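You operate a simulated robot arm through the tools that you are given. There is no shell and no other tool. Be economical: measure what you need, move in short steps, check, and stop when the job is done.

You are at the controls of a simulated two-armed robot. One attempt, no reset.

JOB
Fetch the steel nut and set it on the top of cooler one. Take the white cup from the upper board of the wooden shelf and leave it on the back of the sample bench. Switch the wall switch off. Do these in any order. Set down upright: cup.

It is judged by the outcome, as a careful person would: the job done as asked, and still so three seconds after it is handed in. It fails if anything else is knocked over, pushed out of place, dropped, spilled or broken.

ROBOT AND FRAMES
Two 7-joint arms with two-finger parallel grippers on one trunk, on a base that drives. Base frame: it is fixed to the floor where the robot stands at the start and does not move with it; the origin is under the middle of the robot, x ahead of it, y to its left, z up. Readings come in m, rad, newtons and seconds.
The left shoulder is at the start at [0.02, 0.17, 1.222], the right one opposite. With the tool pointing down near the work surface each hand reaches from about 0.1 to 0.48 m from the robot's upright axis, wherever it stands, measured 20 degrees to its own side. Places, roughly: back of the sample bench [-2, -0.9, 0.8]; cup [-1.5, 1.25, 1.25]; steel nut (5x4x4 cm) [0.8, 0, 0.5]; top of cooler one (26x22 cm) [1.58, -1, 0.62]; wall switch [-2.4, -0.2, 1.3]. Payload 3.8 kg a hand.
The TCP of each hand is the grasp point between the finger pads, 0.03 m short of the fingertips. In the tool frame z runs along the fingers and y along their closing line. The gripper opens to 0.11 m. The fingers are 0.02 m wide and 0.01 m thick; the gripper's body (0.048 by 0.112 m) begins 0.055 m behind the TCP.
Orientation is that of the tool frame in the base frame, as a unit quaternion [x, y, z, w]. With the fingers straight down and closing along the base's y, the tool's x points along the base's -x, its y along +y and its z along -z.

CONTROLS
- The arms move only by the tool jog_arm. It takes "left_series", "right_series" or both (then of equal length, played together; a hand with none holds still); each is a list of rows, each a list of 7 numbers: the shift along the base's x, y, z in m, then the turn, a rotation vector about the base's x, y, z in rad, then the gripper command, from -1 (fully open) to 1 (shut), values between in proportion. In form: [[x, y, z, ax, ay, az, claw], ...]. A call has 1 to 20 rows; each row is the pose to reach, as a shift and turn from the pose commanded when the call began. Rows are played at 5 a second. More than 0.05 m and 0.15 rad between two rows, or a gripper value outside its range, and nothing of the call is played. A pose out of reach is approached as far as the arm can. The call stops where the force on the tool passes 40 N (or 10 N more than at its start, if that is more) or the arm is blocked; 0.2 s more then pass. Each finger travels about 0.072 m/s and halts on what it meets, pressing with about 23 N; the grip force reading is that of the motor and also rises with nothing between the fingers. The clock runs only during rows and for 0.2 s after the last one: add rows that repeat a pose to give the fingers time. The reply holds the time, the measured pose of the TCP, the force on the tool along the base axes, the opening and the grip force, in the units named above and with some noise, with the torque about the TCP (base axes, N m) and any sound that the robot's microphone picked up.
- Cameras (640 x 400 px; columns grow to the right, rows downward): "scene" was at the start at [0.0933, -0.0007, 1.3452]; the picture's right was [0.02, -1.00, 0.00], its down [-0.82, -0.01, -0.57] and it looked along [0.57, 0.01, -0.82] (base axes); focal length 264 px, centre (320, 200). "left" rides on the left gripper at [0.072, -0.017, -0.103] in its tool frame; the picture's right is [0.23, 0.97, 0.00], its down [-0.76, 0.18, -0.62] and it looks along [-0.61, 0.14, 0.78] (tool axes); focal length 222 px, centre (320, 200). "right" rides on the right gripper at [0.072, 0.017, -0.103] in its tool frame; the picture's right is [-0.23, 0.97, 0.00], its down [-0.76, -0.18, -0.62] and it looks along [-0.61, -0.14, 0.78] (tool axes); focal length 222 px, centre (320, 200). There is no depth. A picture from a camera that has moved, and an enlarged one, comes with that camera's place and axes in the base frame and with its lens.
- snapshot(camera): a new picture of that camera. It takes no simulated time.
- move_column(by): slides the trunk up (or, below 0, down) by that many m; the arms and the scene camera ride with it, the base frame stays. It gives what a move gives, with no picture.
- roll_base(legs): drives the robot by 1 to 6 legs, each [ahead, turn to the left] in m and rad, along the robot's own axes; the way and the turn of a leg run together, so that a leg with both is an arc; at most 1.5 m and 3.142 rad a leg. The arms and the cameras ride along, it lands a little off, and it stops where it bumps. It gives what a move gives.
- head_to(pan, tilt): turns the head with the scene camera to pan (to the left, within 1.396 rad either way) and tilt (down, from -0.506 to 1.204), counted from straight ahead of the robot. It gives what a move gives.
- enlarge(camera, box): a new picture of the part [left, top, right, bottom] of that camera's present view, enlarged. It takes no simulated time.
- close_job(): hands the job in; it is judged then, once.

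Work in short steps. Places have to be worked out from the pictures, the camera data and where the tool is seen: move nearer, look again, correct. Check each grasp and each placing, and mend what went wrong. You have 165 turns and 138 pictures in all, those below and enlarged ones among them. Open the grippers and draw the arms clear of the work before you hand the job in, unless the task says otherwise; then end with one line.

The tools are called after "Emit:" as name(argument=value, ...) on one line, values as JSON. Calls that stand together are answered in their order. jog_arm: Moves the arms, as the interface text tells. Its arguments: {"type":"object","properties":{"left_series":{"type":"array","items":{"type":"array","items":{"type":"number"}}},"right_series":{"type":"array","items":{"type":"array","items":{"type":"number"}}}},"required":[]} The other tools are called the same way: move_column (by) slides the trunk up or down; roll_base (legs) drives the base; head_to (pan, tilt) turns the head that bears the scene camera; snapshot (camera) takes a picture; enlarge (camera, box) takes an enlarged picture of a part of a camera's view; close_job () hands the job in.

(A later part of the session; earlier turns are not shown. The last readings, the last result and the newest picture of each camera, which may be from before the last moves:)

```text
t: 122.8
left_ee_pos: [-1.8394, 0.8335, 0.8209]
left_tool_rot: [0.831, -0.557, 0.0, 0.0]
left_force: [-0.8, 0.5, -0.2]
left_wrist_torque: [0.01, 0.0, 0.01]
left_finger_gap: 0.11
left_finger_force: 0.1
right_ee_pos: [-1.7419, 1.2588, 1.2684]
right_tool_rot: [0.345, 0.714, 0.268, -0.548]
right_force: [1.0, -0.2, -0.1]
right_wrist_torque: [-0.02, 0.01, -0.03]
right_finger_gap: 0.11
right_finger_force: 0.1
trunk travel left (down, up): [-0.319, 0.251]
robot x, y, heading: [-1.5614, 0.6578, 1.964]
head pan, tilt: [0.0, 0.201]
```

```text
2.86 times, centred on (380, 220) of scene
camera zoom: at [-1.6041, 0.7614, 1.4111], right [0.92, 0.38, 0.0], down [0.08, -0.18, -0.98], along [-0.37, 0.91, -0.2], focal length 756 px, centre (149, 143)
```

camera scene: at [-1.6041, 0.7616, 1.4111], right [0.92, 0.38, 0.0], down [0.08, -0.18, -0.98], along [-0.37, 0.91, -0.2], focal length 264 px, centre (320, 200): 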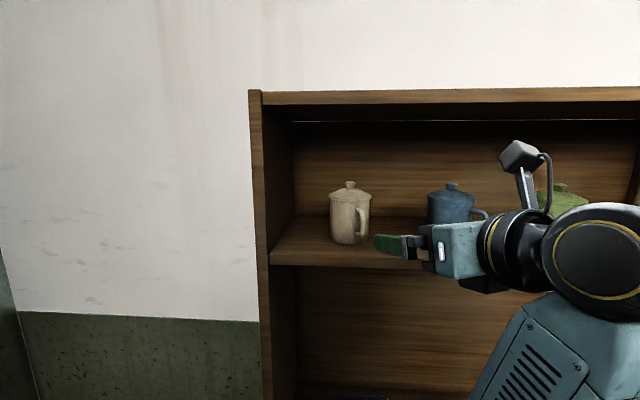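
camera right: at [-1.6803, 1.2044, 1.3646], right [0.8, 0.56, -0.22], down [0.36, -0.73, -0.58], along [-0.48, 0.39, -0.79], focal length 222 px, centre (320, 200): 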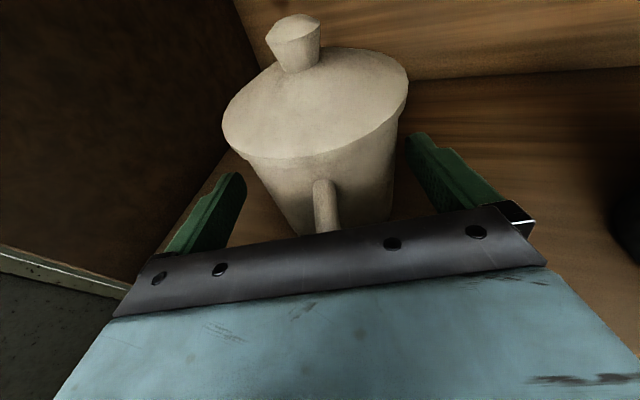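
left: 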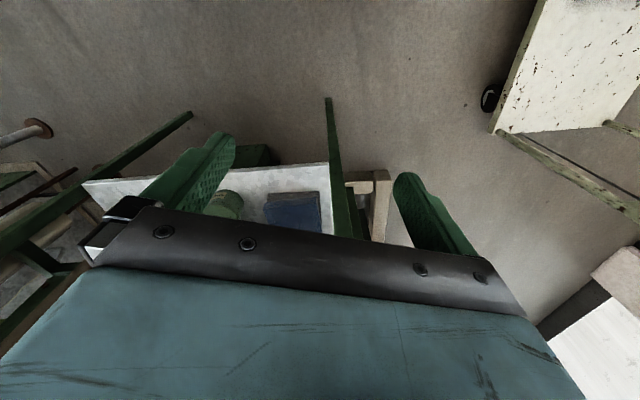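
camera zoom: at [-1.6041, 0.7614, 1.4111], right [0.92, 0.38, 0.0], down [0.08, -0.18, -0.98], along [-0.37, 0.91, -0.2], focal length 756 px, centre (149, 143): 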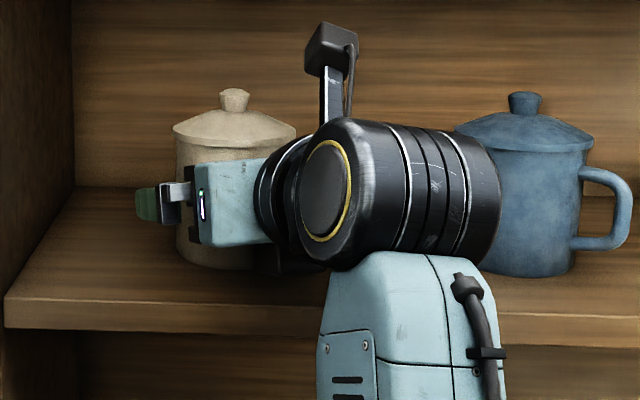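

The cup sits between the fingers with the handle free of the palm. I close gradually.

Emit:
jog_arm(right_series=[[0, 0, 0, 0, 0, 0, -0.7], [0, 0, 0, 0, 0, 0, -0.5], [0, 0, 0, 0, 0, 0, -0.3], [0, 0, 0, 0, 0, 0, 0], [0, 0, 0, 0, 0, 0, 0.5], [0, 0, 0, 0, 0, 0, 1], [0, 0, 0, 0, 0, 0, 1]])

Emit:
snapshot(camera="right")

```text
t: 124.4
left_ee_pos: [-1.8399, 0.8322, 0.8198]
left_tool_rot: [0.831, -0.557, -0.001, 0.0]
left_force: [0.2, 0.2, -0.2]
left_wrist_torque: [-0.01, 0.0, 0.02]
left_finger_gap: 0.1097
left_finger_force: 0.0
right_ee_pos: [-1.7428, 1.2591, 1.2678]
right_tool_rot: [0.345, 0.712, 0.269, -0.549]
right_force: [0.3, 2.7, 7.8]
right_wrist_torque: [0.03, 0.24, -0.1]
right_finger_gap: 0.0808
right_finger_force: 23.1
trunk travel left (down, up): [-0.319, 0.251]
robot x, y, heading: [-1.5597, 0.6558, 1.96]
head pan, tilt: [0.0, 0.201]
```

```text
75 pictures are left
camera right: at [-1.6802, 1.2038, 1.3649], right [0.8, 0.56, -0.21], down [0.36, -0.73, -0.58], along [-0.48, 0.39, -0.79], focal length 222 px, centre (320, 200)
```

right: 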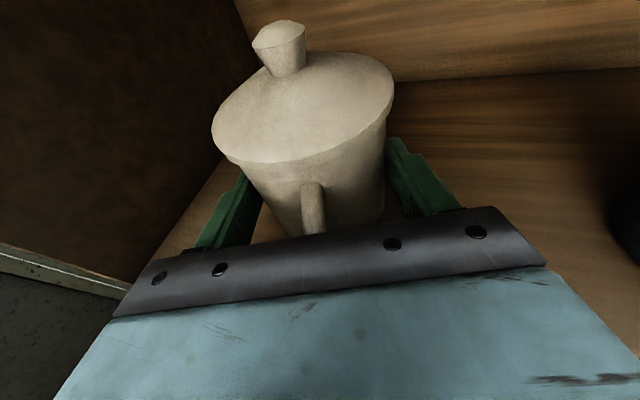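

Gripped at 0.081 m. I lift 2.5 cm and check.

Emit:
jog_arm(right_series=[[0, 0, 0.008, 0, 0, 0, 1], [0, 0, 0.016, 0, 0, 0, 1], [0, 0, 0.025, 0, 0, 0, 1], [0, 0, 0.025, 0, 0, 0, 1]])

Emit:
snapshot(camera="right")

Emit:
enlarge(camera="scene", box=[280, 150, 480, 290])

```text
t: 125.4
left_ee_pos: [-1.8395, 0.8335, 0.8205]
left_tool_rot: [0.831, -0.557, 0.0, 0.001]
left_force: [0.1, -0.2, -0.1]
left_wrist_torque: [0.01, 0.02, 0.01]
left_finger_gap: 0.1098
left_finger_force: 0.1
right_ee_pos: [-1.7463, 1.2553, 1.2927]
right_tool_rot: [0.344, 0.714, 0.263, -0.55]
right_force: [-0.2, 0.1, -1.0]
right_wrist_torque: [-0.01, -0.04, -0.01]
right_finger_gap: 0.0808
right_finger_force: 22.9
trunk travel left (down, up): [-0.319, 0.251]
robot x, y, heading: [-1.5616, 0.6577, 1.96]
head pan, tilt: [0.0, 0.201]
```

```text
74 pictures are left
camera right: at [-1.6838, 1.2025, 1.3898], right [0.8, 0.56, -0.22], down [0.36, -0.73, -0.58], along [-0.49, 0.38, -0.79], focal length 222 px, centre (320, 200)
```

right: 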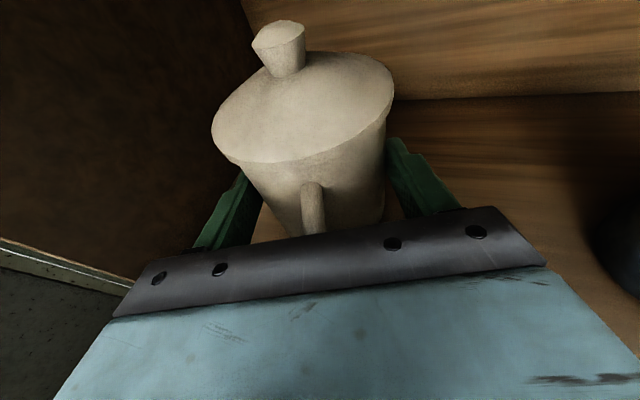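

```text
2.86 times, centred on (380, 220) of scene
camera zoom: at [-1.6041, 0.7616, 1.4111], right [0.92, 0.38, 0.0], down [0.08, -0.18, -0.98], along [-0.37, 0.91, -0.2], focal length 756 px, centre (149, 143)
```

zoom: 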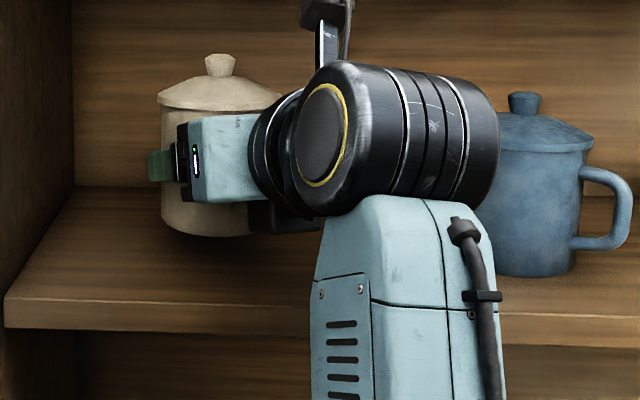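

The cup is lifted and clear of the board. I back the robot straight out 0.45 m.

Emit:
roll_base(legs=[[-0.45, 0]])

Emit:
snapshot(camera="scene")

Emit:
snapshot(camera="right")

```text
t: 128.1
left_ee_pos: [-1.6716, 0.4212, 0.8201]
left_tool_rot: [0.835, -0.55, 0.0, 0.0]
left_force: [0.8, -1.2, -0.4]
left_wrist_torque: [0.03, 0.01, -0.01]
left_finger_gap: 0.1099
left_finger_force: 0.2
right_ee_pos: [-1.5827, 0.8462, 1.2934]
right_tool_rot: [0.338, 0.718, 0.259, -0.551]
right_force: [-0.9, 0.2, -1.4]
right_wrist_torque: [-0.04, -0.03, 0.0]
right_finger_gap: 0.0807
right_finger_force: 22.9
trunk travel left (down, up): [-0.319, 0.251]
robot x, y, heading: [-1.3865, 0.25, 1.977]
head pan, tilt: [0.0, 0.201]
```

```text
72 pictures are left
camera scene: at [-1.4339, 0.3532, 1.4111], right [0.92, 0.4, 0.0], down [0.08, -0.18, -0.98], along [-0.39, 0.9, -0.2], focal length 264 px, centre (320, 200)
```

scene: 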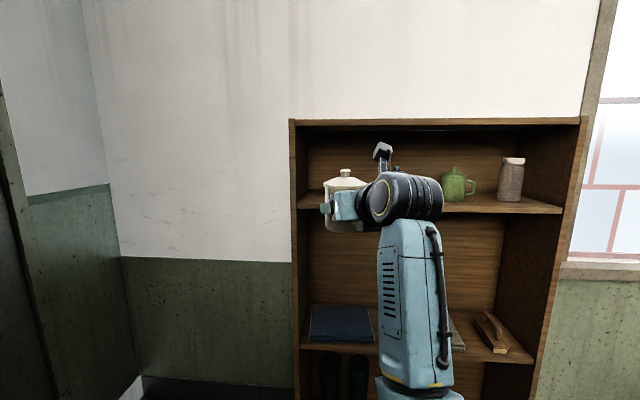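

```text
71 pictures are left
camera right: at [-1.5202, 0.7932, 1.3897], right [0.79, 0.58, -0.22], down [0.37, -0.73, -0.58], along [-0.49, 0.37, -0.79], focal length 222 px, centre (320, 200)
```

right: 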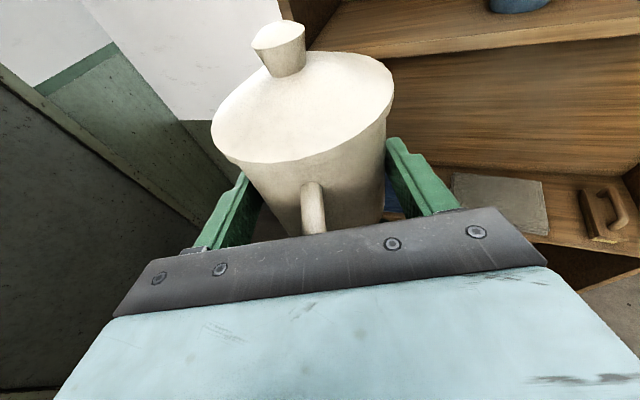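

Cup out safely. I reverse and turn to face the sample bench from ~0.8 m off its front edge.

Emit:
roll_base(legs=[[0, 0.32], [-0.88, 0], [0, 1.17]])

Emit:
head_to(pan=0.15, tilt=0.5)

Emit:
snapshot(camera="scene")

```text
t: 136.8
left_ee_pos: [-0.98, -0.6819, 0.8208]
left_tool_rot: [0.984, 0.176, 0.0, -0.001]
left_force: [-0.5, -0.9, 0.3]
left_wrist_torque: [-0.01, 0.01, 0.0]
left_finger_gap: 0.1098
left_finger_force: 0.0
right_ee_pos: [-1.3991, -0.5722, 1.2934]
right_tool_rot: [-0.249, 0.753, -0.191, -0.579]
right_force: [-0.1, 0.5, -1.9]
right_wrist_torque: [0.01, -0.03, -0.01]
right_finger_gap: 0.0809
right_finger_force: 22.7
trunk travel left (down, up): [-0.319, 0.251]
robot x, y, heading: [-0.7899, -0.4083, -2.786]
head pan, tilt: [0.0, 0.201]
```

```text
t: 137.6
left_ee_pos: [-0.9799, -0.682, 0.8212]
left_tool_rot: [0.984, 0.176, 0.0, -0.001]
left_force: [0.6, 0.3, -0.9]
left_wrist_torque: [0.01, 0.0, 0.02]
left_finger_gap: 0.11
left_finger_force: 0.1
right_ee_pos: [-1.3987, -0.5713, 1.2929]
right_tool_rot: [-0.249, 0.753, -0.191, -0.578]
right_force: [0.9, 0.6, -1.9]
right_wrist_torque: [-0.02, -0.03, -0.01]
right_finger_gap: 0.0812
right_finger_force: 23.4
trunk travel left (down, up): [-0.319, 0.251]
robot x, y, heading: [-0.7932, -0.4067, -2.783]
head pan, tilt: [0.15, 0.499]
```

```text
70 pictures are left
camera scene: at [-0.8926, -0.4621, 1.3834], right [-0.48, 0.87, 0.0], down [0.42, 0.23, -0.88], along [-0.77, -0.43, -0.48], focal length 264 px, centre (320, 200)
```

scene: 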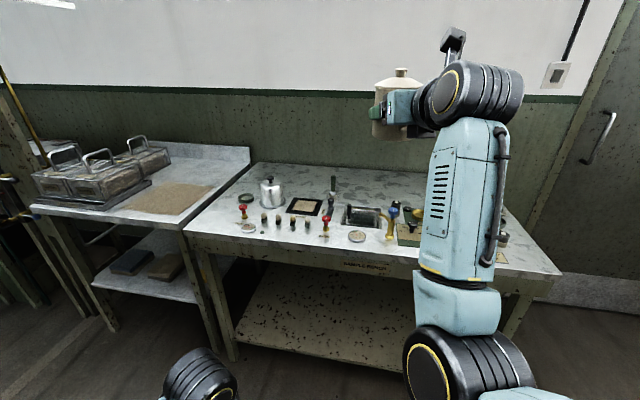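

The bench's back strip looks clear. I enlarge for item positions.

Emit:
enlarge(camera="scene", box=[180, 140, 440, 290])

```text
2.46 times, centred on (310, 215) of scene
camera zoom: at [-0.8926, -0.4621, 1.3834], right [-0.48, 0.87, 0.0], down [0.42, 0.23, -0.88], along [-0.77, -0.43, -0.48], focal length 651 px, centre (345, 163)
```

zoom: 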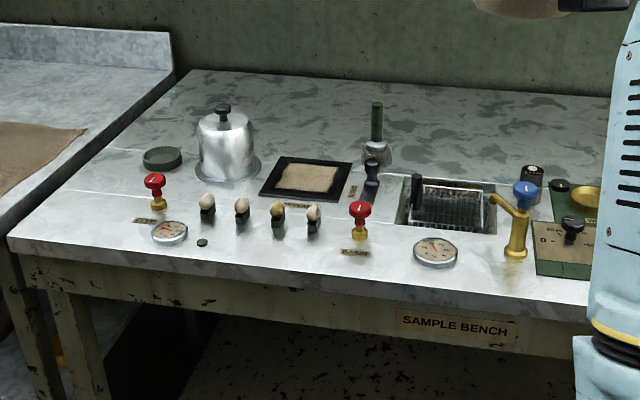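

"SAMPLE BENCH" confirmed; a clear spot is around (−2.0, −0.87), behind the basin and right of the green bottle. I look down at my own base to see how close I can stand.

Emit:
head_to(pan=0.5, tilt=1.2)

Emit:
snapshot(camera="scene")

```text
t: 138.6
left_ee_pos: [-0.9797, -0.6817, 0.8195]
left_tool_rot: [0.984, 0.176, 0.0, 0.0]
left_force: [-0.8, 0.4, -0.8]
left_wrist_torque: [-0.02, 0.0, 0.01]
left_finger_gap: 0.1099
left_finger_force: 0.2
right_ee_pos: [-1.3986, -0.5722, 1.2936]
right_tool_rot: [-0.25, 0.753, -0.192, -0.578]
right_force: [-0.2, -0.2, -1.3]
right_wrist_torque: [0.0, -0.03, 0.0]
right_finger_gap: 0.081
right_finger_force: 23.2
trunk travel left (down, up): [-0.319, 0.251]
robot x, y, heading: [-0.7934, -0.4129, -2.784]
head pan, tilt: [0.499, 1.201]
```

```text
68 pictures are left
camera scene: at [-0.8498, -0.4602, 1.3297], right [-0.75, 0.66, 0.0], down [0.61, 0.7, -0.36], along [-0.24, -0.27, -0.93], focal length 264 px, centre (320, 200)
```

scene: 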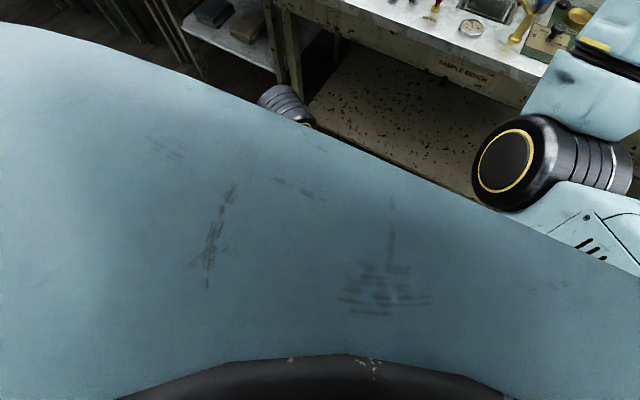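

The base isn't visible, so I creep: 0.40 m forward to ~0.43 m off the bench front, cup held high.

Emit:
roll_base(legs=[[0.3, 0], [0.1, 0]])

Emit:
head_to(pan=0.1, tilt=0.75)

Emit:
snapshot(camera="scene")

```text
t: 141.4
left_ee_pos: [-1.3577, -0.8252, 0.8193]
left_tool_rot: [0.984, 0.18, 0.0, -0.001]
left_force: [-0.8, -0.8, 0.1]
left_wrist_torque: [0.0, -0.01, 0.02]
left_finger_gap: 0.11
left_finger_force: 0.0
right_ee_pos: [-1.7773, -0.72, 1.2928]
right_tool_rot: [-0.252, 0.752, -0.194, -0.578]
right_force: [-0.2, -0.8, -2.7]
right_wrist_torque: [0.02, -0.03, 0.0]
right_finger_gap: 0.0808
right_finger_force: 22.9
trunk travel left (down, up): [-0.319, 0.251]
robot x, y, heading: [-1.1734, -0.5501, -2.783]
head pan, tilt: [0.499, 1.201]
```

```text
t: 142.3
left_ee_pos: [-1.3553, -0.8256, 0.8194]
left_tool_rot: [0.984, 0.18, 0.0, -0.001]
left_force: [0.2, 0.7, 0.2]
left_wrist_torque: [0.01, 0.03, 0.0]
left_finger_gap: 0.1103
left_finger_force: 0.1
right_ee_pos: [-1.7765, -0.7189, 1.2932]
right_tool_rot: [-0.251, 0.753, -0.192, -0.577]
right_force: [-0.5, 0.0, -2.4]
right_wrist_torque: [0.05, -0.01, 0.01]
right_finger_gap: 0.0807
right_finger_force: 22.8
trunk travel left (down, up): [-0.319, 0.251]
robot x, y, heading: [-1.1695, -0.5493, -2.776]
head pan, tilt: [0.099, 0.75]
```

```text
67 pictures are left
camera scene: at [-1.2664, -0.5977, 1.3613], right [-0.45, 0.89, 0.0], down [0.61, 0.3, -0.73], along [-0.65, -0.33, -0.68], focal length 264 px, centre (320, 200)
```

scene: 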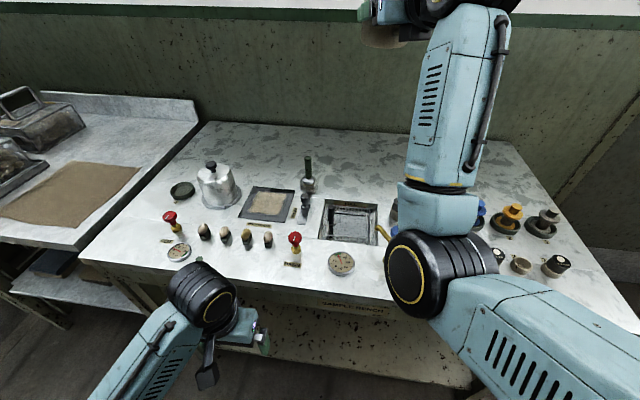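

Now I test the reach: extend toward above the target (−2.01, −0.86) while still high, lowering a little.

Emit:
jog_arm(right_series=[[-0.036, -0.021, -0.015, 0, 0, 0, 1], [-0.073, -0.042, -0.03, 0, 0, 0, 1], [-0.11, -0.063, -0.05, 0, 0, 0, 1], [-0.146, -0.084, -0.07, 0, 0, 0, 1], [-0.183, -0.105, -0.09, 0, 0, 0, 1], [-0.22, -0.126, -0.11, 0, 0, 0, 1], [-0.22, -0.126, -0.11, 0, 0, 0, 1]])

Emit:
snapshot(camera="scene")

```text
t: 143.9
left_ee_pos: [-1.3559, -0.8257, 0.82]
left_tool_rot: [0.984, 0.18, 0.0, -0.001]
left_force: [1.0, 0.0, 0.8]
left_wrist_torque: [0.01, 0.01, -0.04]
left_finger_gap: 0.1098
left_finger_force: 0.1
right_ee_pos: [-1.933, -0.8011, 1.1875]
right_tool_rot: [-0.252, 0.752, -0.194, -0.578]
right_force: [-0.4, 0.0, -2.3]
right_wrist_torque: [0.0, -0.04, -0.02]
right_finger_gap: 0.081
right_finger_force: 23.6
right hand out of reach, approached as far as the arm can: row 5, 6, 7
trunk travel left (down, up): [-0.319, 0.251]
robot x, y, heading: [-1.1687, -0.5514, -2.779]
head pan, tilt: [0.099, 0.75]
```

```text
66 pictures are left
camera scene: at [-1.2658, -0.5976, 1.3615], right [-0.45, 0.89, 0.0], down [0.61, 0.3, -0.73], along [-0.65, -0.33, -0.68], focal length 264 px, centre (320, 200)
```

scene: 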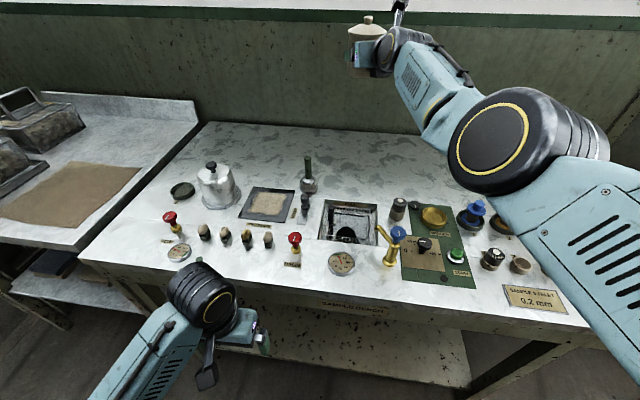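

Max reach is ~0.8 m from the shoulder, so I need to stand nearer and align the shoulder. I retract the right hand a little, tuck the left hand back and aside, then reposition to ~0.33 m off the edge.

Emit:
jog_arm(left_series=[[0.04, -0.015, 0, 0, 0, 0, -1], [0.08, -0.03, 0, 0, 0, 0, -1], [0.12, -0.046, 0, 0, 0, 0, -1], [0.16, -0.062, 0, 0, 0, 0, -1], [0.2, -0.077, 0, 0, 0, 0, -1], [0.238, -0.092, 0, 0, 0, 0, -1]], right_series=[[0.02, 0.006, 0, 0, 0, -0.05, 1], [0.04, 0.012, 0, 0, 0, -0.1, 1], [0.06, 0.018, 0, 0, 0, -0.15, 1], [0.08, 0.024, 0, 0, 0, -0.2, 1], [0.1, 0.03, 0, 0, 0, -0.25, 1], [0.12, 0.036, 0, 0, 0, -0.28, 1]])

Emit:
roll_base(legs=[[-0.3, 0], [0, 0.36], [0.42, 0], [0, -0.39]])

Emit:
snapshot(camera="scene")

Emit:
snapshot(camera="right")

```text
t: 145.3
left_ee_pos: [-1.1155, -0.9144, 0.8212]
left_tool_rot: [0.984, 0.18, -0.001, 0.001]
left_force: [0.2, -0.9, -1.4]
left_wrist_torque: [0.0, 0.0, 0.0]
left_finger_gap: 0.1101
left_finger_force: 0.1
right_ee_pos: [-1.8556, -0.6692, 1.1874]
right_tool_rot: [-0.156, 0.771, -0.106, -0.609]
right_force: [-0.1, -0.8, -1.8]
right_wrist_torque: [0.02, -0.02, -0.01]
right_finger_gap: 0.0808
right_finger_force: 23.2
right hand out of reach, approached as far as the arm can: row 2, 3, 4, 5, 6
trunk travel left (down, up): [-0.319, 0.251]
robot x, y, heading: [-1.1729, -0.5517, -2.778]
head pan, tilt: [0.099, 0.75]
```

```text
t: 151.8
left_ee_pos: [-1.1578, -1.0801, 0.8201]
left_tool_rot: [0.987, 0.161, 0.0, 0.001]
left_force: [0.2, 0.0, 1.2]
left_wrist_torque: [0.0, -0.02, 0.01]
left_finger_gap: 0.1101
left_finger_force: 0.1
right_ee_pos: [-1.8867, -0.8064, 1.1744]
right_tool_rot: [-0.144, 0.778, -0.091, -0.605]
right_force: [-0.3, -0.4, -1.1]
right_wrist_torque: [0.01, -0.04, -0.03]
right_finger_gap: 0.0808
right_finger_force: 23.2
trunk travel left (down, up): [-0.319, 0.251]
robot x, y, heading: [-1.1961, -0.7161, -2.82]
head pan, tilt: [0.099, 0.75]
```

```text
65 pictures are left
camera scene: at [-1.2943, -0.7567, 1.3614], right [-0.41, 0.91, 0.0], down [0.62, 0.28, -0.73], along [-0.67, -0.3, -0.68], focal length 264 px, centre (320, 200)
```

scene: 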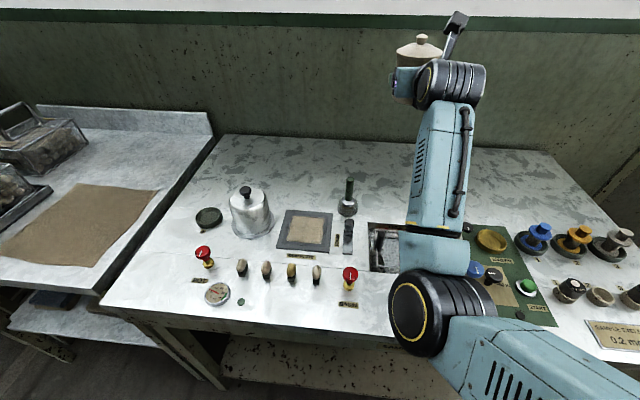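

```text
64 pictures are left
camera right: at [-1.8151, -0.7661, 1.2713], right [-0.27, 0.94, -0.19], down [0.8, 0.12, -0.59], along [-0.53, -0.31, -0.79], focal length 222 px, centre (320, 200)
```

right: 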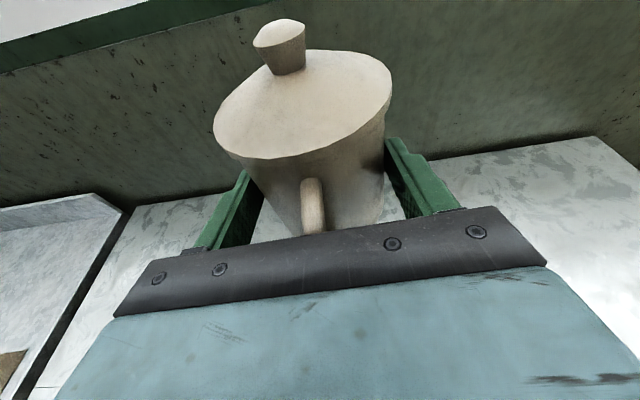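

Now 0.35 m off the edge, aligned with the lane. I extend to the final depth while still high (cup base ~0.97), correcting a 2° roll; then I'll lower with the trunk.

Emit:
jog_arm(right_series=[[-0.02, -0.007, -0.03, -0.008, -0.003, 0, 1], [-0.04, -0.014, -0.06, -0.016, -0.006, 0, 1], [-0.06, -0.02, -0.09, -0.024, -0.009, 0, 1], [-0.08, -0.027, -0.12, -0.034, -0.012, 0, 1], [-0.095, -0.032, -0.149, -0.034, -0.012, 0, 1], [-0.095, -0.032, -0.149, -0.034, -0.012, 0, 1]])

Emit:
snapshot(camera="scene")

Emit:
snapshot(camera="right")

```text
t: 153.2
left_ee_pos: [-1.1577, -1.0805, 0.8202]
left_tool_rot: [0.987, 0.16, -0.001, 0.0]
left_force: [1.0, -0.1, -0.4]
left_wrist_torque: [0.03, -0.04, 0.01]
left_finger_gap: 0.1099
left_finger_force: 0.0
right_ee_pos: [-1.9803, -0.839, 1.026]
right_tool_rot: [-0.135, 0.779, -0.106, -0.603]
right_force: [-0.3, -0.3, -1.6]
right_wrist_torque: [0.0, -0.04, 0.02]
right_finger_gap: 0.0807
right_finger_force: 22.9
trunk travel left (down, up): [-0.319, 0.251]
robot x, y, heading: [-1.1999, -0.7124, -2.815]
head pan, tilt: [0.099, 0.75]
```

```text
63 pictures are left
camera scene: at [-1.2937, -0.7569, 1.3614], right [-0.41, 0.91, 0.0], down [0.62, 0.28, -0.73], along [-0.67, -0.3, -0.68], focal length 264 px, centre (320, 200)
```

scene: 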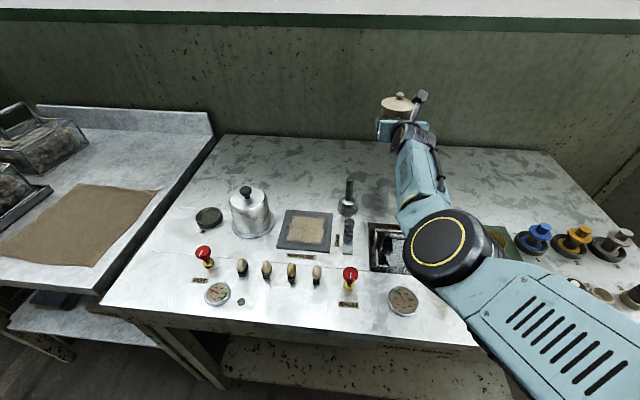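

```text
62 pictures are left
camera right: at [-1.9106, -0.7966, 1.122], right [-0.27, 0.94, -0.22], down [0.81, 0.1, -0.58], along [-0.52, -0.34, -0.78], focal length 222 px, centre (320, 200)
```

right: 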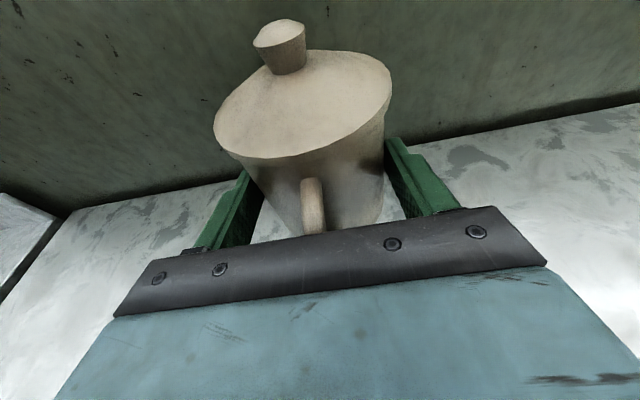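

Lowering here would bring the elbow down near the blue valve, so I want to stand closer and keep the trunk high. I retract 10 cm and creep 0.06 m forward, watching for a bump.

Emit:
jog_arm(right_series=[[0.03, 0.01, 0.01, 0, 0, 0, 1], [0.06, 0.02, 0.02, 0, 0, 0, 1], [0.095, 0.032, 0.03, 0, 0, 0, 1]])

Emit:
roll_base(legs=[[0.06, 0]])

```text
t: 154.2
left_ee_pos: [-1.1585, -1.0802, 0.8204]
left_tool_rot: [0.987, 0.161, -0.001, 0.0]
left_force: [0.4, 0.3, 0.3]
left_wrist_torque: [0.01, -0.01, 0.0]
left_finger_gap: 0.11
left_finger_force: 0.1
right_ee_pos: [-1.9063, -0.7673, 1.0595]
right_tool_rot: [-0.13, 0.775, -0.07, -0.614]
right_force: [0.2, -0.5, -2.4]
right_wrist_torque: [-0.02, -0.05, -0.03]
right_finger_gap: 0.0809
right_finger_force: 22.5
trunk travel left (down, up): [-0.319, 0.251]
robot x, y, heading: [-1.1977, -0.7154, -2.815]
head pan, tilt: [0.099, 0.75]
stopped in row 3 (right hand): the arm was blocked; the commanded pose is now the measured one
```

```text
t: 155.2
left_ee_pos: [-1.2161, -1.0987, 0.8206]
left_tool_rot: [0.987, 0.16, 0.0, 0.0]
left_force: [0.5, 0.8, 0.5]
left_wrist_torque: [0.03, 0.0, -0.01]
left_finger_gap: 0.1102
left_finger_force: 0.0
right_ee_pos: [-1.9641, -0.7869, 1.0602]
right_tool_rot: [-0.129, 0.776, -0.07, -0.614]
right_force: [-0.7, 0.2, -2.5]
right_wrist_torque: [0.04, -0.02, 0.01]
right_finger_gap: 0.081
right_finger_force: 23.4
trunk travel left (down, up): [-0.319, 0.251]
robot x, y, heading: [-1.2602, -0.733, -2.816]
head pan, tilt: [0.099, 0.75]
```

The arm reported blocked on retracting; the base moved without a bump (D≈0.29). I check the picture.

Emit:
snapshot(camera="scene")

```text
61 pictures are left
camera scene: at [-1.3525, -0.7761, 1.3613], right [-0.41, 0.91, 0.0], down [0.62, 0.28, -0.73], along [-0.67, -0.3, -0.68], focal length 264 px, centre (320, 200)
```

scene: 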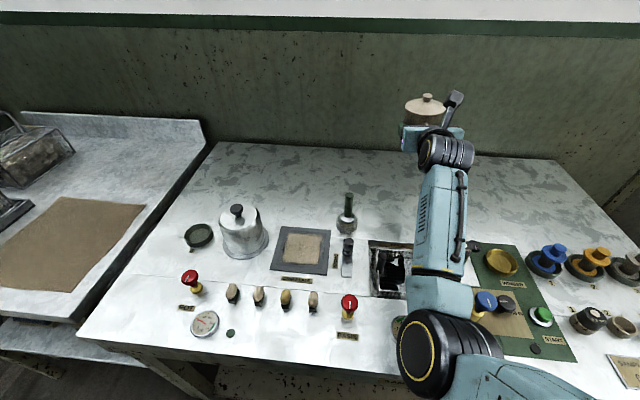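

No bump, D≈0.28. I move the hand to its final lane (TCP depth 0.435, along 0.06), fix roll/yaw, and descend by arm to 0.95.

Emit:
jog_arm(right_series=[[-0.011, -0.02, 0, -0.016, -0.005, 0.016, 1], [-0.022, -0.04, 0, -0.032, -0.009, 0.033, 1], [-0.022, -0.04, -0.03, -0.048, -0.014, 0.05, 1], [-0.022, -0.04, -0.06, -0.048, -0.014, 0.05, 1], [-0.022, -0.04, -0.09, -0.048, -0.014, 0.05, 1], [-0.022, -0.04, -0.11, -0.048, -0.014, 0.05, 1], [-0.022, -0.04, -0.11, -0.048, -0.014, 0.05, 1]])

Emit:
snapshot(camera="scene")

Emit:
snapshot(camera="right")

```text
t: 157.0
left_ee_pos: [-1.2152, -1.0995, 0.8205]
left_tool_rot: [0.987, 0.161, -0.001, 0.001]
left_force: [0.1, -0.3, 0.5]
left_wrist_torque: [0.0, 0.01, -0.01]
left_finger_gap: 0.11
left_finger_force: 0.0
right_ee_pos: [-1.9973, -0.798, 0.9503]
right_tool_rot: [-0.132, 0.773, -0.081, -0.615]
right_force: [0.3, 1.1, -1.1]
right_wrist_torque: [0.0, -0.03, -0.01]
right_finger_gap: 0.081
right_finger_force: 23.3
trunk travel left (down, up): [-0.319, 0.251]
robot x, y, heading: [-1.257, -0.7379, -2.821]
head pan, tilt: [0.099, 0.75]
stopped in row 7 (right hand): the arm was blocked; the commanded pose is now the measured one
```

```text
60 pictures are left
camera scene: at [-1.3514, -0.7755, 1.3614], right [-0.41, 0.91, 0.0], down [0.62, 0.28, -0.73], along [-0.67, -0.3, -0.68], focal length 264 px, centre (320, 200)
```

scene: 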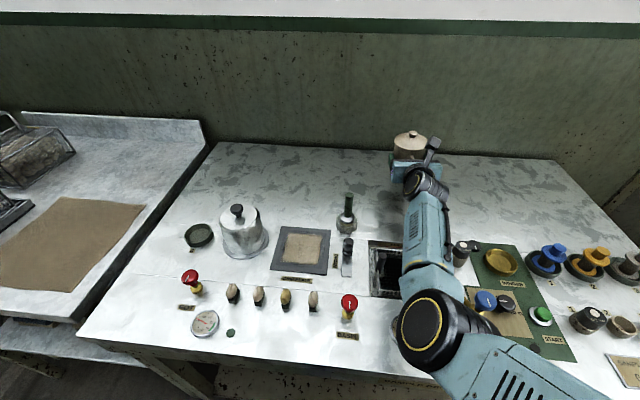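

```text
59 pictures are left
camera right: at [-1.9236, -0.7602, 1.0451], right [-0.25, 0.95, -0.18], down [0.79, 0.09, -0.6], along [-0.56, -0.3, -0.78], focal length 222 px, centre (320, 200)
```

right: 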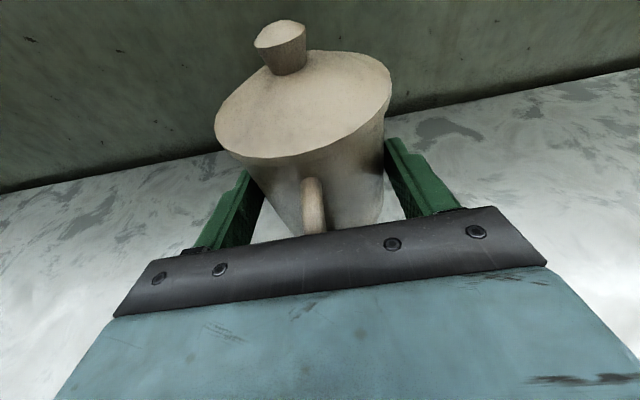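

The elbow's height estimated from its ring size is ~1.04 (lower end ~0.94), so lowering the trunk ~0.09 should leave clearance. I lower 5 cm and look.

Emit:
move_column(by=-0.05)

Emit:
snapshot(camera="scene")

Emit:
snapshot(camera="right")

```text
t: 157.9
left_ee_pos: [-1.2153, -1.0992, 0.7703]
left_tool_rot: [0.987, 0.159, -0.001, -0.001]
left_force: [0.0, 0.4, 0.3]
left_wrist_torque: [-0.03, 0.04, 0.01]
left_finger_gap: 0.1102
left_finger_force: 0.0
right_ee_pos: [-1.9965, -0.7989, 0.9006]
right_tool_rot: [-0.132, 0.774, -0.08, -0.614]
right_force: [-0.3, -0.8, -1.8]
right_wrist_torque: [0.02, -0.06, 0.01]
right_finger_gap: 0.081
right_finger_force: 23.4
trunk travel left (down, up): [-0.269, 0.301]
robot x, y, heading: [-1.2546, -0.7348, -2.815]
head pan, tilt: [0.099, 0.75]
```

```text
58 pictures are left
camera scene: at [-1.3512, -0.7756, 1.3115], right [-0.41, 0.91, 0.0], down [0.62, 0.28, -0.73], along [-0.67, -0.3, -0.68], focal length 264 px, centre (320, 200)
```

scene: 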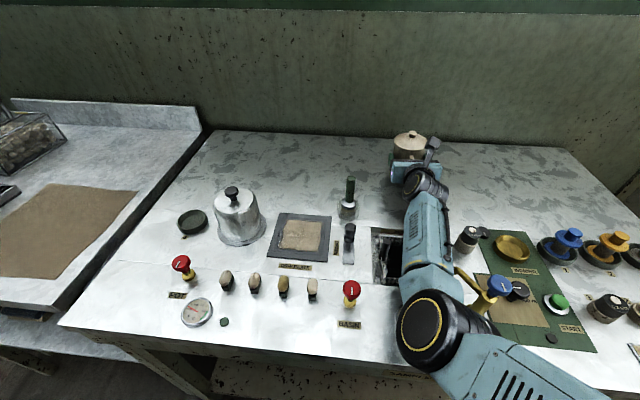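

```text
57 pictures are left
camera right: at [-1.9232, -0.7607, 0.9952], right [-0.25, 0.95, -0.18], down [0.79, 0.09, -0.6], along [-0.56, -0.3, -0.78], focal length 222 px, centre (320, 200)
```

right: 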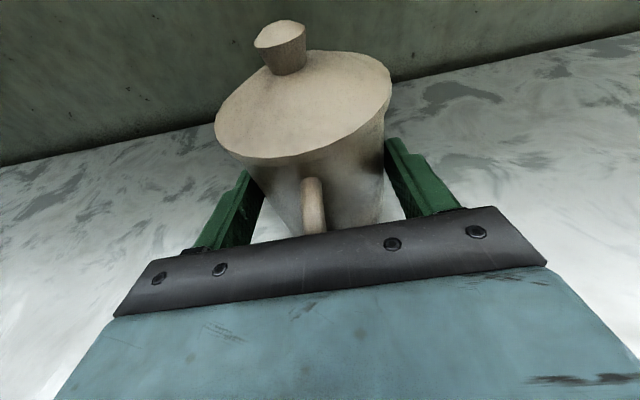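

The blue valve's spout is close to the forearm; I enlarge that area before lowering more.

Emit:
enlarge(camera="scene", box=[370, 200, 550, 380])

```text
2.22 times, centred on (460, 290) of scene
camera zoom: at [-1.3512, -0.7756, 1.3115], right [-0.41, 0.91, 0.0], down [0.62, 0.28, -0.73], along [-0.67, -0.3, -0.68], focal length 588 px, centre (9, 0)
```

zoom: 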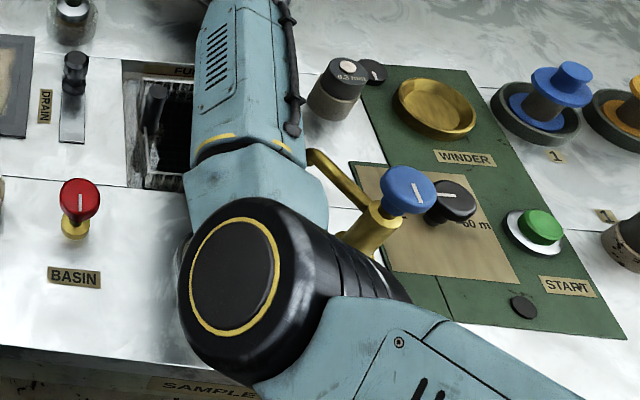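

The spout tip would pass within ~1 cm of the forearm. I turn the base 0.07 rad left to open that gap, then look again.

Emit:
roll_base(legs=[[0, 0.07]])

Emit:
snapshot(camera="scene")

Emit:
enlarge(camera="scene", box=[320, 100, 540, 360])

```text
t: 158.8
left_ee_pos: [-1.1899, -1.095, 0.7704]
left_tool_rot: [0.981, 0.195, 0.0, 0.0]
left_force: [0.7, 0.4, 0.0]
left_wrist_torque: [-0.02, 0.04, -0.02]
left_finger_gap: 0.1101
left_finger_force: 0.0
right_ee_pos: [-1.9908, -0.8504, 0.9004]
right_tool_rot: [-0.16, 0.769, -0.102, -0.611]
right_force: [-1.3, 0.1, -1.4]
right_wrist_torque: [0.0, -0.01, -0.04]
right_finger_gap: 0.0808
right_finger_force: 23.5
trunk travel left (down, up): [-0.269, 0.301]
robot x, y, heading: [-1.2551, -0.7301, -2.746]
head pan, tilt: [0.099, 0.75]
```

```text
55 pictures are left
camera scene: at [-1.348, -0.7824, 1.3114], right [-0.47, 0.88, 0.0], down [0.6, 0.32, -0.73], along [-0.64, -0.35, -0.68], focal length 264 px, centre (320, 200)
```

scene: 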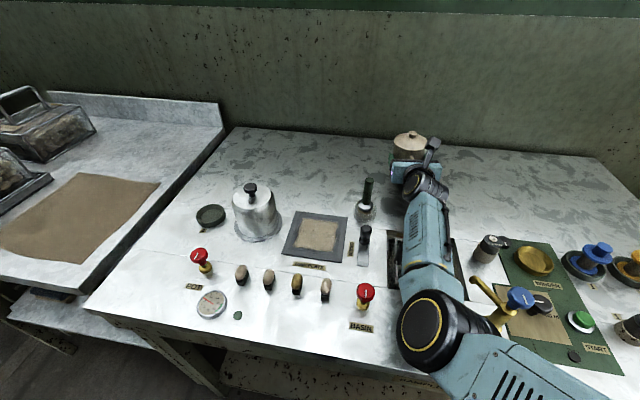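

```text
1.54 times, centred on (430, 230) of scene
camera zoom: at [-1.348, -0.7824, 1.3114], right [-0.47, 0.88, 0.0], down [0.6, 0.32, -0.73], along [-0.64, -0.35, -0.68], focal length 407 px, centre (151, 154)
```

zoom: 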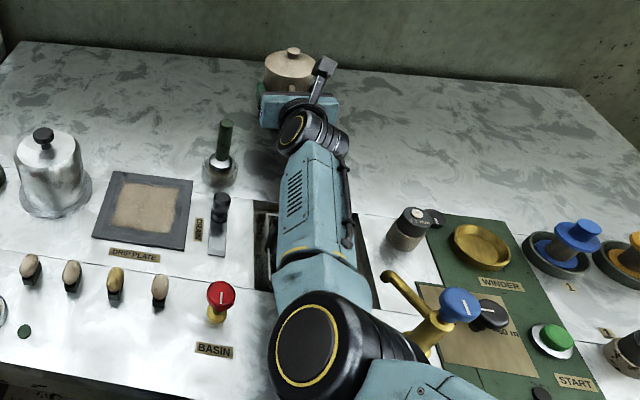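

Spout is clear now and the cup is over depth ≈0.467, matching the stated place. I lower 3.5 cm.

Emit:
move_column(by=-0.035)

Emit:
snapshot(camera="right")

Emit:
enlarge(camera="scene", box=[320, 100, 540, 360])

```text
t: 159.6
left_ee_pos: [-1.1902, -1.0956, 0.7356]
left_tool_rot: [0.981, 0.194, -0.002, 0.0]
left_force: [1.0, 0.0, 1.0]
left_wrist_torque: [-0.01, 0.01, -0.07]
left_finger_gap: 0.11
left_finger_force: 0.0
right_ee_pos: [-1.9909, -0.8495, 0.8728]
right_tool_rot: [-0.158, 0.766, -0.101, -0.615]
right_force: [-0.8, 2.4, 18.9]
right_wrist_torque: [-0.39, 0.23, 0.32]
right_finger_gap: 0.0811
right_finger_force: 23.1
trunk travel left (down, up): [-0.234, 0.336]
robot x, y, heading: [-1.257, -0.732, -2.757]
head pan, tilt: [0.099, 0.75]
```

```text
53 pictures are left
camera right: at [-1.919, -0.8062, 0.965], right [-0.31, 0.93, -0.18], down [0.78, 0.14, -0.61], along [-0.54, -0.33, -0.77], focal length 222 px, centre (320, 200)
```

right: 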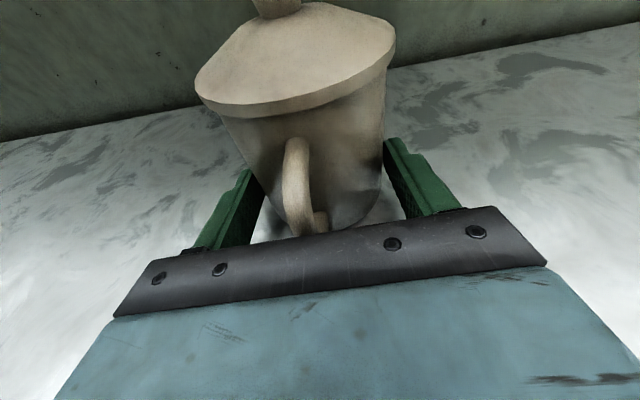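

```text
1.54 times, centred on (430, 230) of scene
camera zoom: at [-1.3461, -0.7815, 1.2767], right [-0.47, 0.88, 0.0], down [0.6, 0.32, -0.73], along [-0.65, -0.35, -0.68], focal length 407 px, centre (151, 154)
```

zoom: 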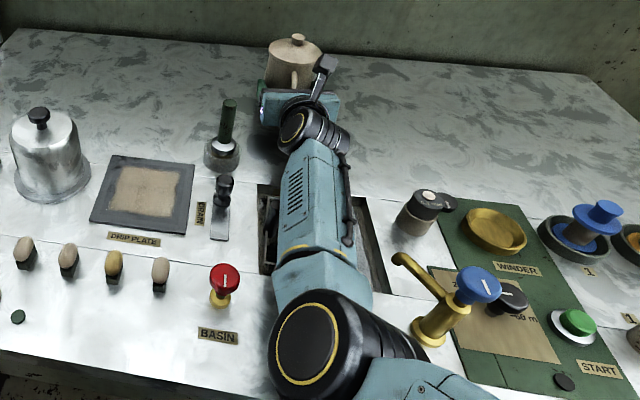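

The cup has touched the bench (19 N up; bench top ≈0.82) and may have pivoted in the fingers. I enlarge to judge its tilt.

Emit:
enlarge(camera="scene", box=[370, 110, 450, 190])

```text
5.00 times, centred on (410, 150) of scene
camera zoom: at [-1.3461, -0.7815, 1.2767], right [-0.47, 0.88, 0.0], down [0.6, 0.32, -0.73], along [-0.65, -0.35, -0.68], focal length 1322 px, centre (-130, 450)
```

zoom: 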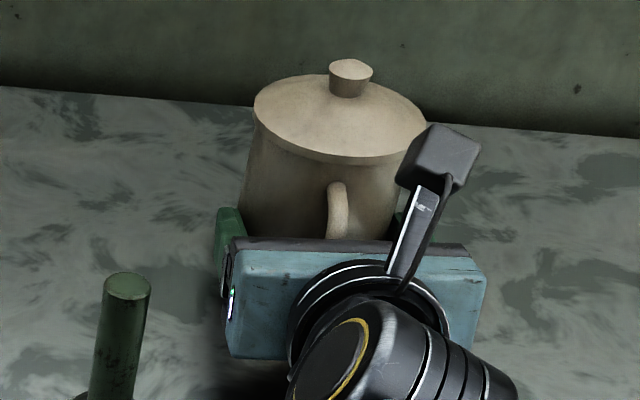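

The cup looks upright within a few degrees and rests on the bench. I open the fingers slowly.

Emit:
jog_arm(right_series=[[0, 0, 0, 0, 0, 0, 0.2], [0, 0, 0, 0, 0, 0, -0.3], [0, 0, 0, 0, 0, 0, -0.5], [0, 0, 0, 0, 0, 0, -0.6], [0, 0, 0, 0, 0, 0, -0.8], [0, 0, 0, 0, 0, 0, -1], [0, 0, 0, 0, 0, 0, -1]])

Emit:
snapshot(camera="right")

Emit:
enlarge(camera="scene", box=[370, 110, 450, 190])

```text
t: 161.2
left_ee_pos: [-1.1893, -1.0947, 0.7359]
left_tool_rot: [0.981, 0.194, -0.002, 0.0]
left_force: [0.8, 1.0, 0.4]
left_wrist_torque: [0.0, 0.0, 0.02]
left_finger_gap: 0.11
left_finger_force: 0.0
right_ee_pos: [-1.9905, -0.85, 0.8708]
right_tool_rot: [-0.158, 0.766, -0.101, -0.615]
right_force: [-4.0, 0.7, 23.8]
right_wrist_torque: [0.29, -1.54, 0.14]
right_finger_gap: 0.11
right_finger_force: 0.1
trunk travel left (down, up): [-0.234, 0.336]
robot x, y, heading: [-1.252, -0.736, -2.75]
head pan, tilt: [0.099, 0.75]
```

```text
50 pictures are left
camera right: at [-1.919, -0.8063, 0.965], right [-0.31, 0.93, -0.18], down [0.78, 0.14, -0.61], along [-0.54, -0.33, -0.77], focal length 222 px, centre (320, 200)
```

right: 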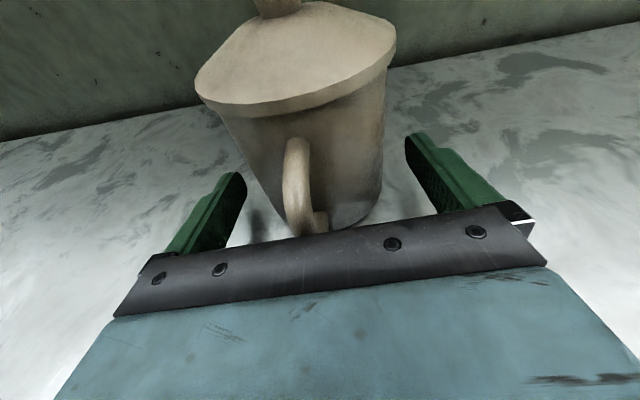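

```text
5.00 times, centred on (410, 150) of scene
camera zoom: at [-1.346, -0.7817, 1.2767], right [-0.47, 0.88, 0.0], down [0.6, 0.32, -0.73], along [-0.65, -0.35, -0.68], focal length 1322 px, centre (-130, 450)
```

zoom: 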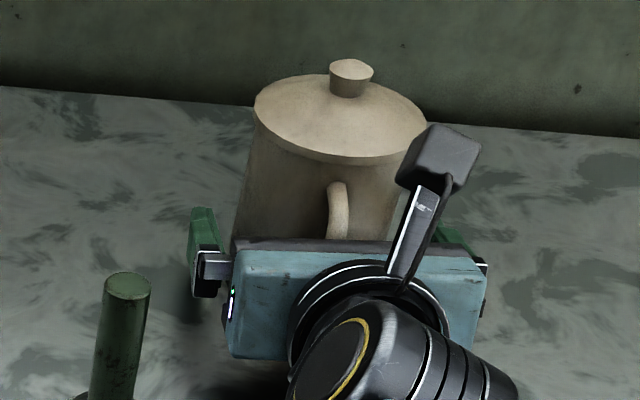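

The fingers are open, but ~24 N still pushes up at the palm, possibly on the handle. I raise the trunk 1 cm and re-check.

Emit:
move_column(by=0.01)

Emit:
snapshot(camera="right")

Emit:
enlarge(camera="scene", box=[350, 100, 450, 200])

```text
t: 161.8
left_ee_pos: [-1.1891, -1.0947, 0.7453]
left_tool_rot: [0.981, 0.194, -0.001, -0.001]
left_force: [-0.4, 0.6, 0.1]
left_wrist_torque: [-0.02, -0.01, 0.02]
left_finger_gap: 0.1099
left_finger_force: 0.1
right_ee_pos: [-1.9907, -0.8484, 0.8735]
right_tool_rot: [-0.16, 0.77, -0.102, -0.609]
right_force: [-0.4, -0.2, 0.2]
right_wrist_torque: [0.0, -0.01, -0.04]
right_finger_gap: 0.1102
right_finger_force: 0.1
trunk travel left (down, up): [-0.244, 0.326]
robot x, y, heading: [-1.2583, -0.7342, -2.745]
head pan, tilt: [0.099, 0.75]
```

```text
48 pictures are left
camera right: at [-1.9196, -0.8069, 0.9681], right [-0.31, 0.93, -0.18], down [0.79, 0.15, -0.6], along [-0.53, -0.33, -0.78], focal length 222 px, centre (320, 200)
```

right: 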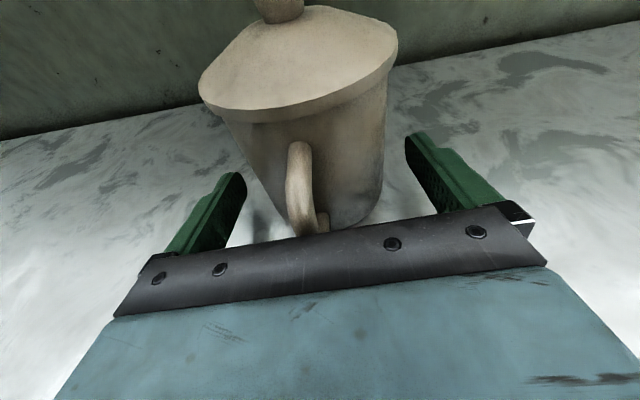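

```text
4.00 times, centred on (400, 150) of scene
camera zoom: at [-1.3479, -0.7823, 1.2863], right [-0.47, 0.88, 0.0], down [0.6, 0.32, -0.73], along [-0.64, -0.35, -0.68], focal length 1058 px, centre (0, 400)
```

zoom: 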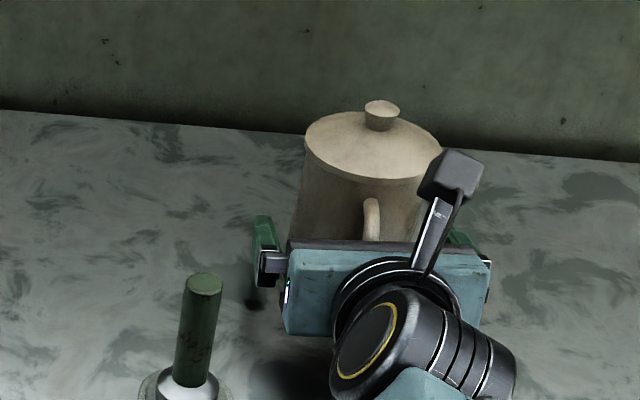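

Forces are zero and the cup stands free. I reverse 6 cm, then check before raising.

Emit:
roll_base(legs=[[-0.06, 0]])

Emit:
snapshot(camera="right")

```text
t: 162.7
left_ee_pos: [-1.1346, -1.0722, 0.7446]
left_tool_rot: [0.981, 0.195, -0.001, -0.001]
left_force: [-0.4, 1.0, -0.9]
left_wrist_torque: [0.0, 0.03, 0.02]
left_finger_gap: 0.1097
left_finger_force: 0.1
right_ee_pos: [-1.9354, -0.827, 0.8754]
right_tool_rot: [-0.16, 0.769, -0.102, -0.611]
right_force: [-0.3, 0.8, 0.7]
right_wrist_torque: [0.03, -0.01, 0.01]
right_finger_gap: 0.1099
right_finger_force: 0.1
trunk travel left (down, up): [-0.244, 0.326]
robot x, y, heading: [-1.2013, -0.7097, -2.75]
head pan, tilt: [0.099, 0.75]
```

```text
46 pictures are left
camera right: at [-1.8639, -0.7836, 0.9698], right [-0.31, 0.93, -0.18], down [0.79, 0.15, -0.6], along [-0.53, -0.33, -0.78], focal length 222 px, centre (320, 200)
```

right: 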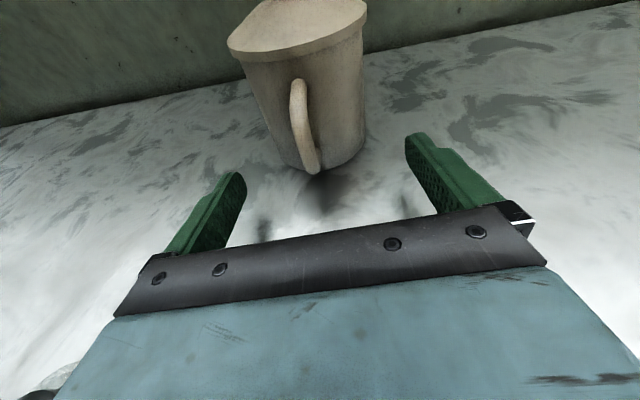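

The cup stands upright near (−2.03, −0.865). I raise the trunk 0.15 and back away.

Emit:
move_column(by=0.15)

Emit:
roll_base(legs=[[-0.5, 0]])

Emit:
head_to(pan=0, tilt=0.4)

Emit:
snapshot(camera="scene")

```text
t: 164.5
left_ee_pos: [-1.1353, -1.0725, 0.8955]
left_tool_rot: [0.981, 0.194, 0.0, 0.0]
left_force: [0.7, 0.0, 0.2]
left_wrist_torque: [-0.01, 0.0, 0.0]
left_finger_gap: 0.1097
left_finger_force: 0.1
right_ee_pos: [-1.9365, -0.8265, 1.0255]
right_tool_rot: [-0.16, 0.769, -0.102, -0.61]
right_force: [-0.2, -0.6, -0.6]
right_wrist_torque: [0.0, -0.03, -0.02]
right_finger_gap: 0.1101
right_finger_force: 0.0
trunk travel left (down, up): [-0.394, 0.176]
robot x, y, heading: [-1.2017, -0.7109, -2.745]
head pan, tilt: [0.099, 0.75]
```

```text
t: 167.5
left_ee_pos: [-0.6641, -0.8784, 0.8958]
left_tool_rot: [0.981, 0.193, -0.001, -0.001]
left_force: [0.5, 0.4, -0.5]
left_wrist_torque: [-0.01, 0.02, 0.01]
left_finger_gap: 0.1102
left_finger_force: 0.1
right_ee_pos: [-1.4661, -0.629, 1.0245]
right_tool_rot: [-0.158, 0.769, -0.1, -0.611]
right_force: [0.0, -0.1, 0.5]
right_wrist_torque: [-0.04, 0.01, -0.01]
right_finger_gap: 0.1101
right_finger_force: 0.1
trunk travel left (down, up): [-0.394, 0.176]
robot x, y, heading: [-0.7303, -0.5178, -2.752]
head pan, tilt: [0.099, 0.75]
```

```text
t: 168.3
left_ee_pos: [-0.6651, -0.8777, 0.8959]
left_tool_rot: [0.981, 0.194, -0.001, -0.001]
left_force: [0.1, 0.2, 0.8]
left_wrist_torque: [-0.02, 0.02, 0.03]
left_finger_gap: 0.1098
left_finger_force: 0.1
right_ee_pos: [-1.4658, -0.6291, 1.025]
right_tool_rot: [-0.158, 0.769, -0.1, -0.611]
right_force: [0.1, -0.1, 0.1]
right_wrist_torque: [-0.03, 0.01, 0.0]
right_finger_gap: 0.1101
right_finger_force: 0.0
trunk travel left (down, up): [-0.394, 0.176]
robot x, y, heading: [-0.7326, -0.5165, -2.748]
head pan, tilt: [0.0, 0.4]
```

```text
45 pictures are left
camera scene: at [-0.8347, -0.5612, 1.4675], right [-0.38, 0.92, 0.0], down [0.36, 0.15, -0.92], along [-0.85, -0.35, -0.39], focal length 264 px, centre (320, 200)
```

scene: 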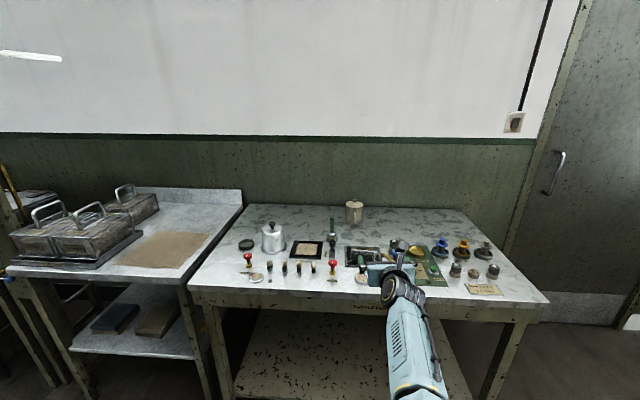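

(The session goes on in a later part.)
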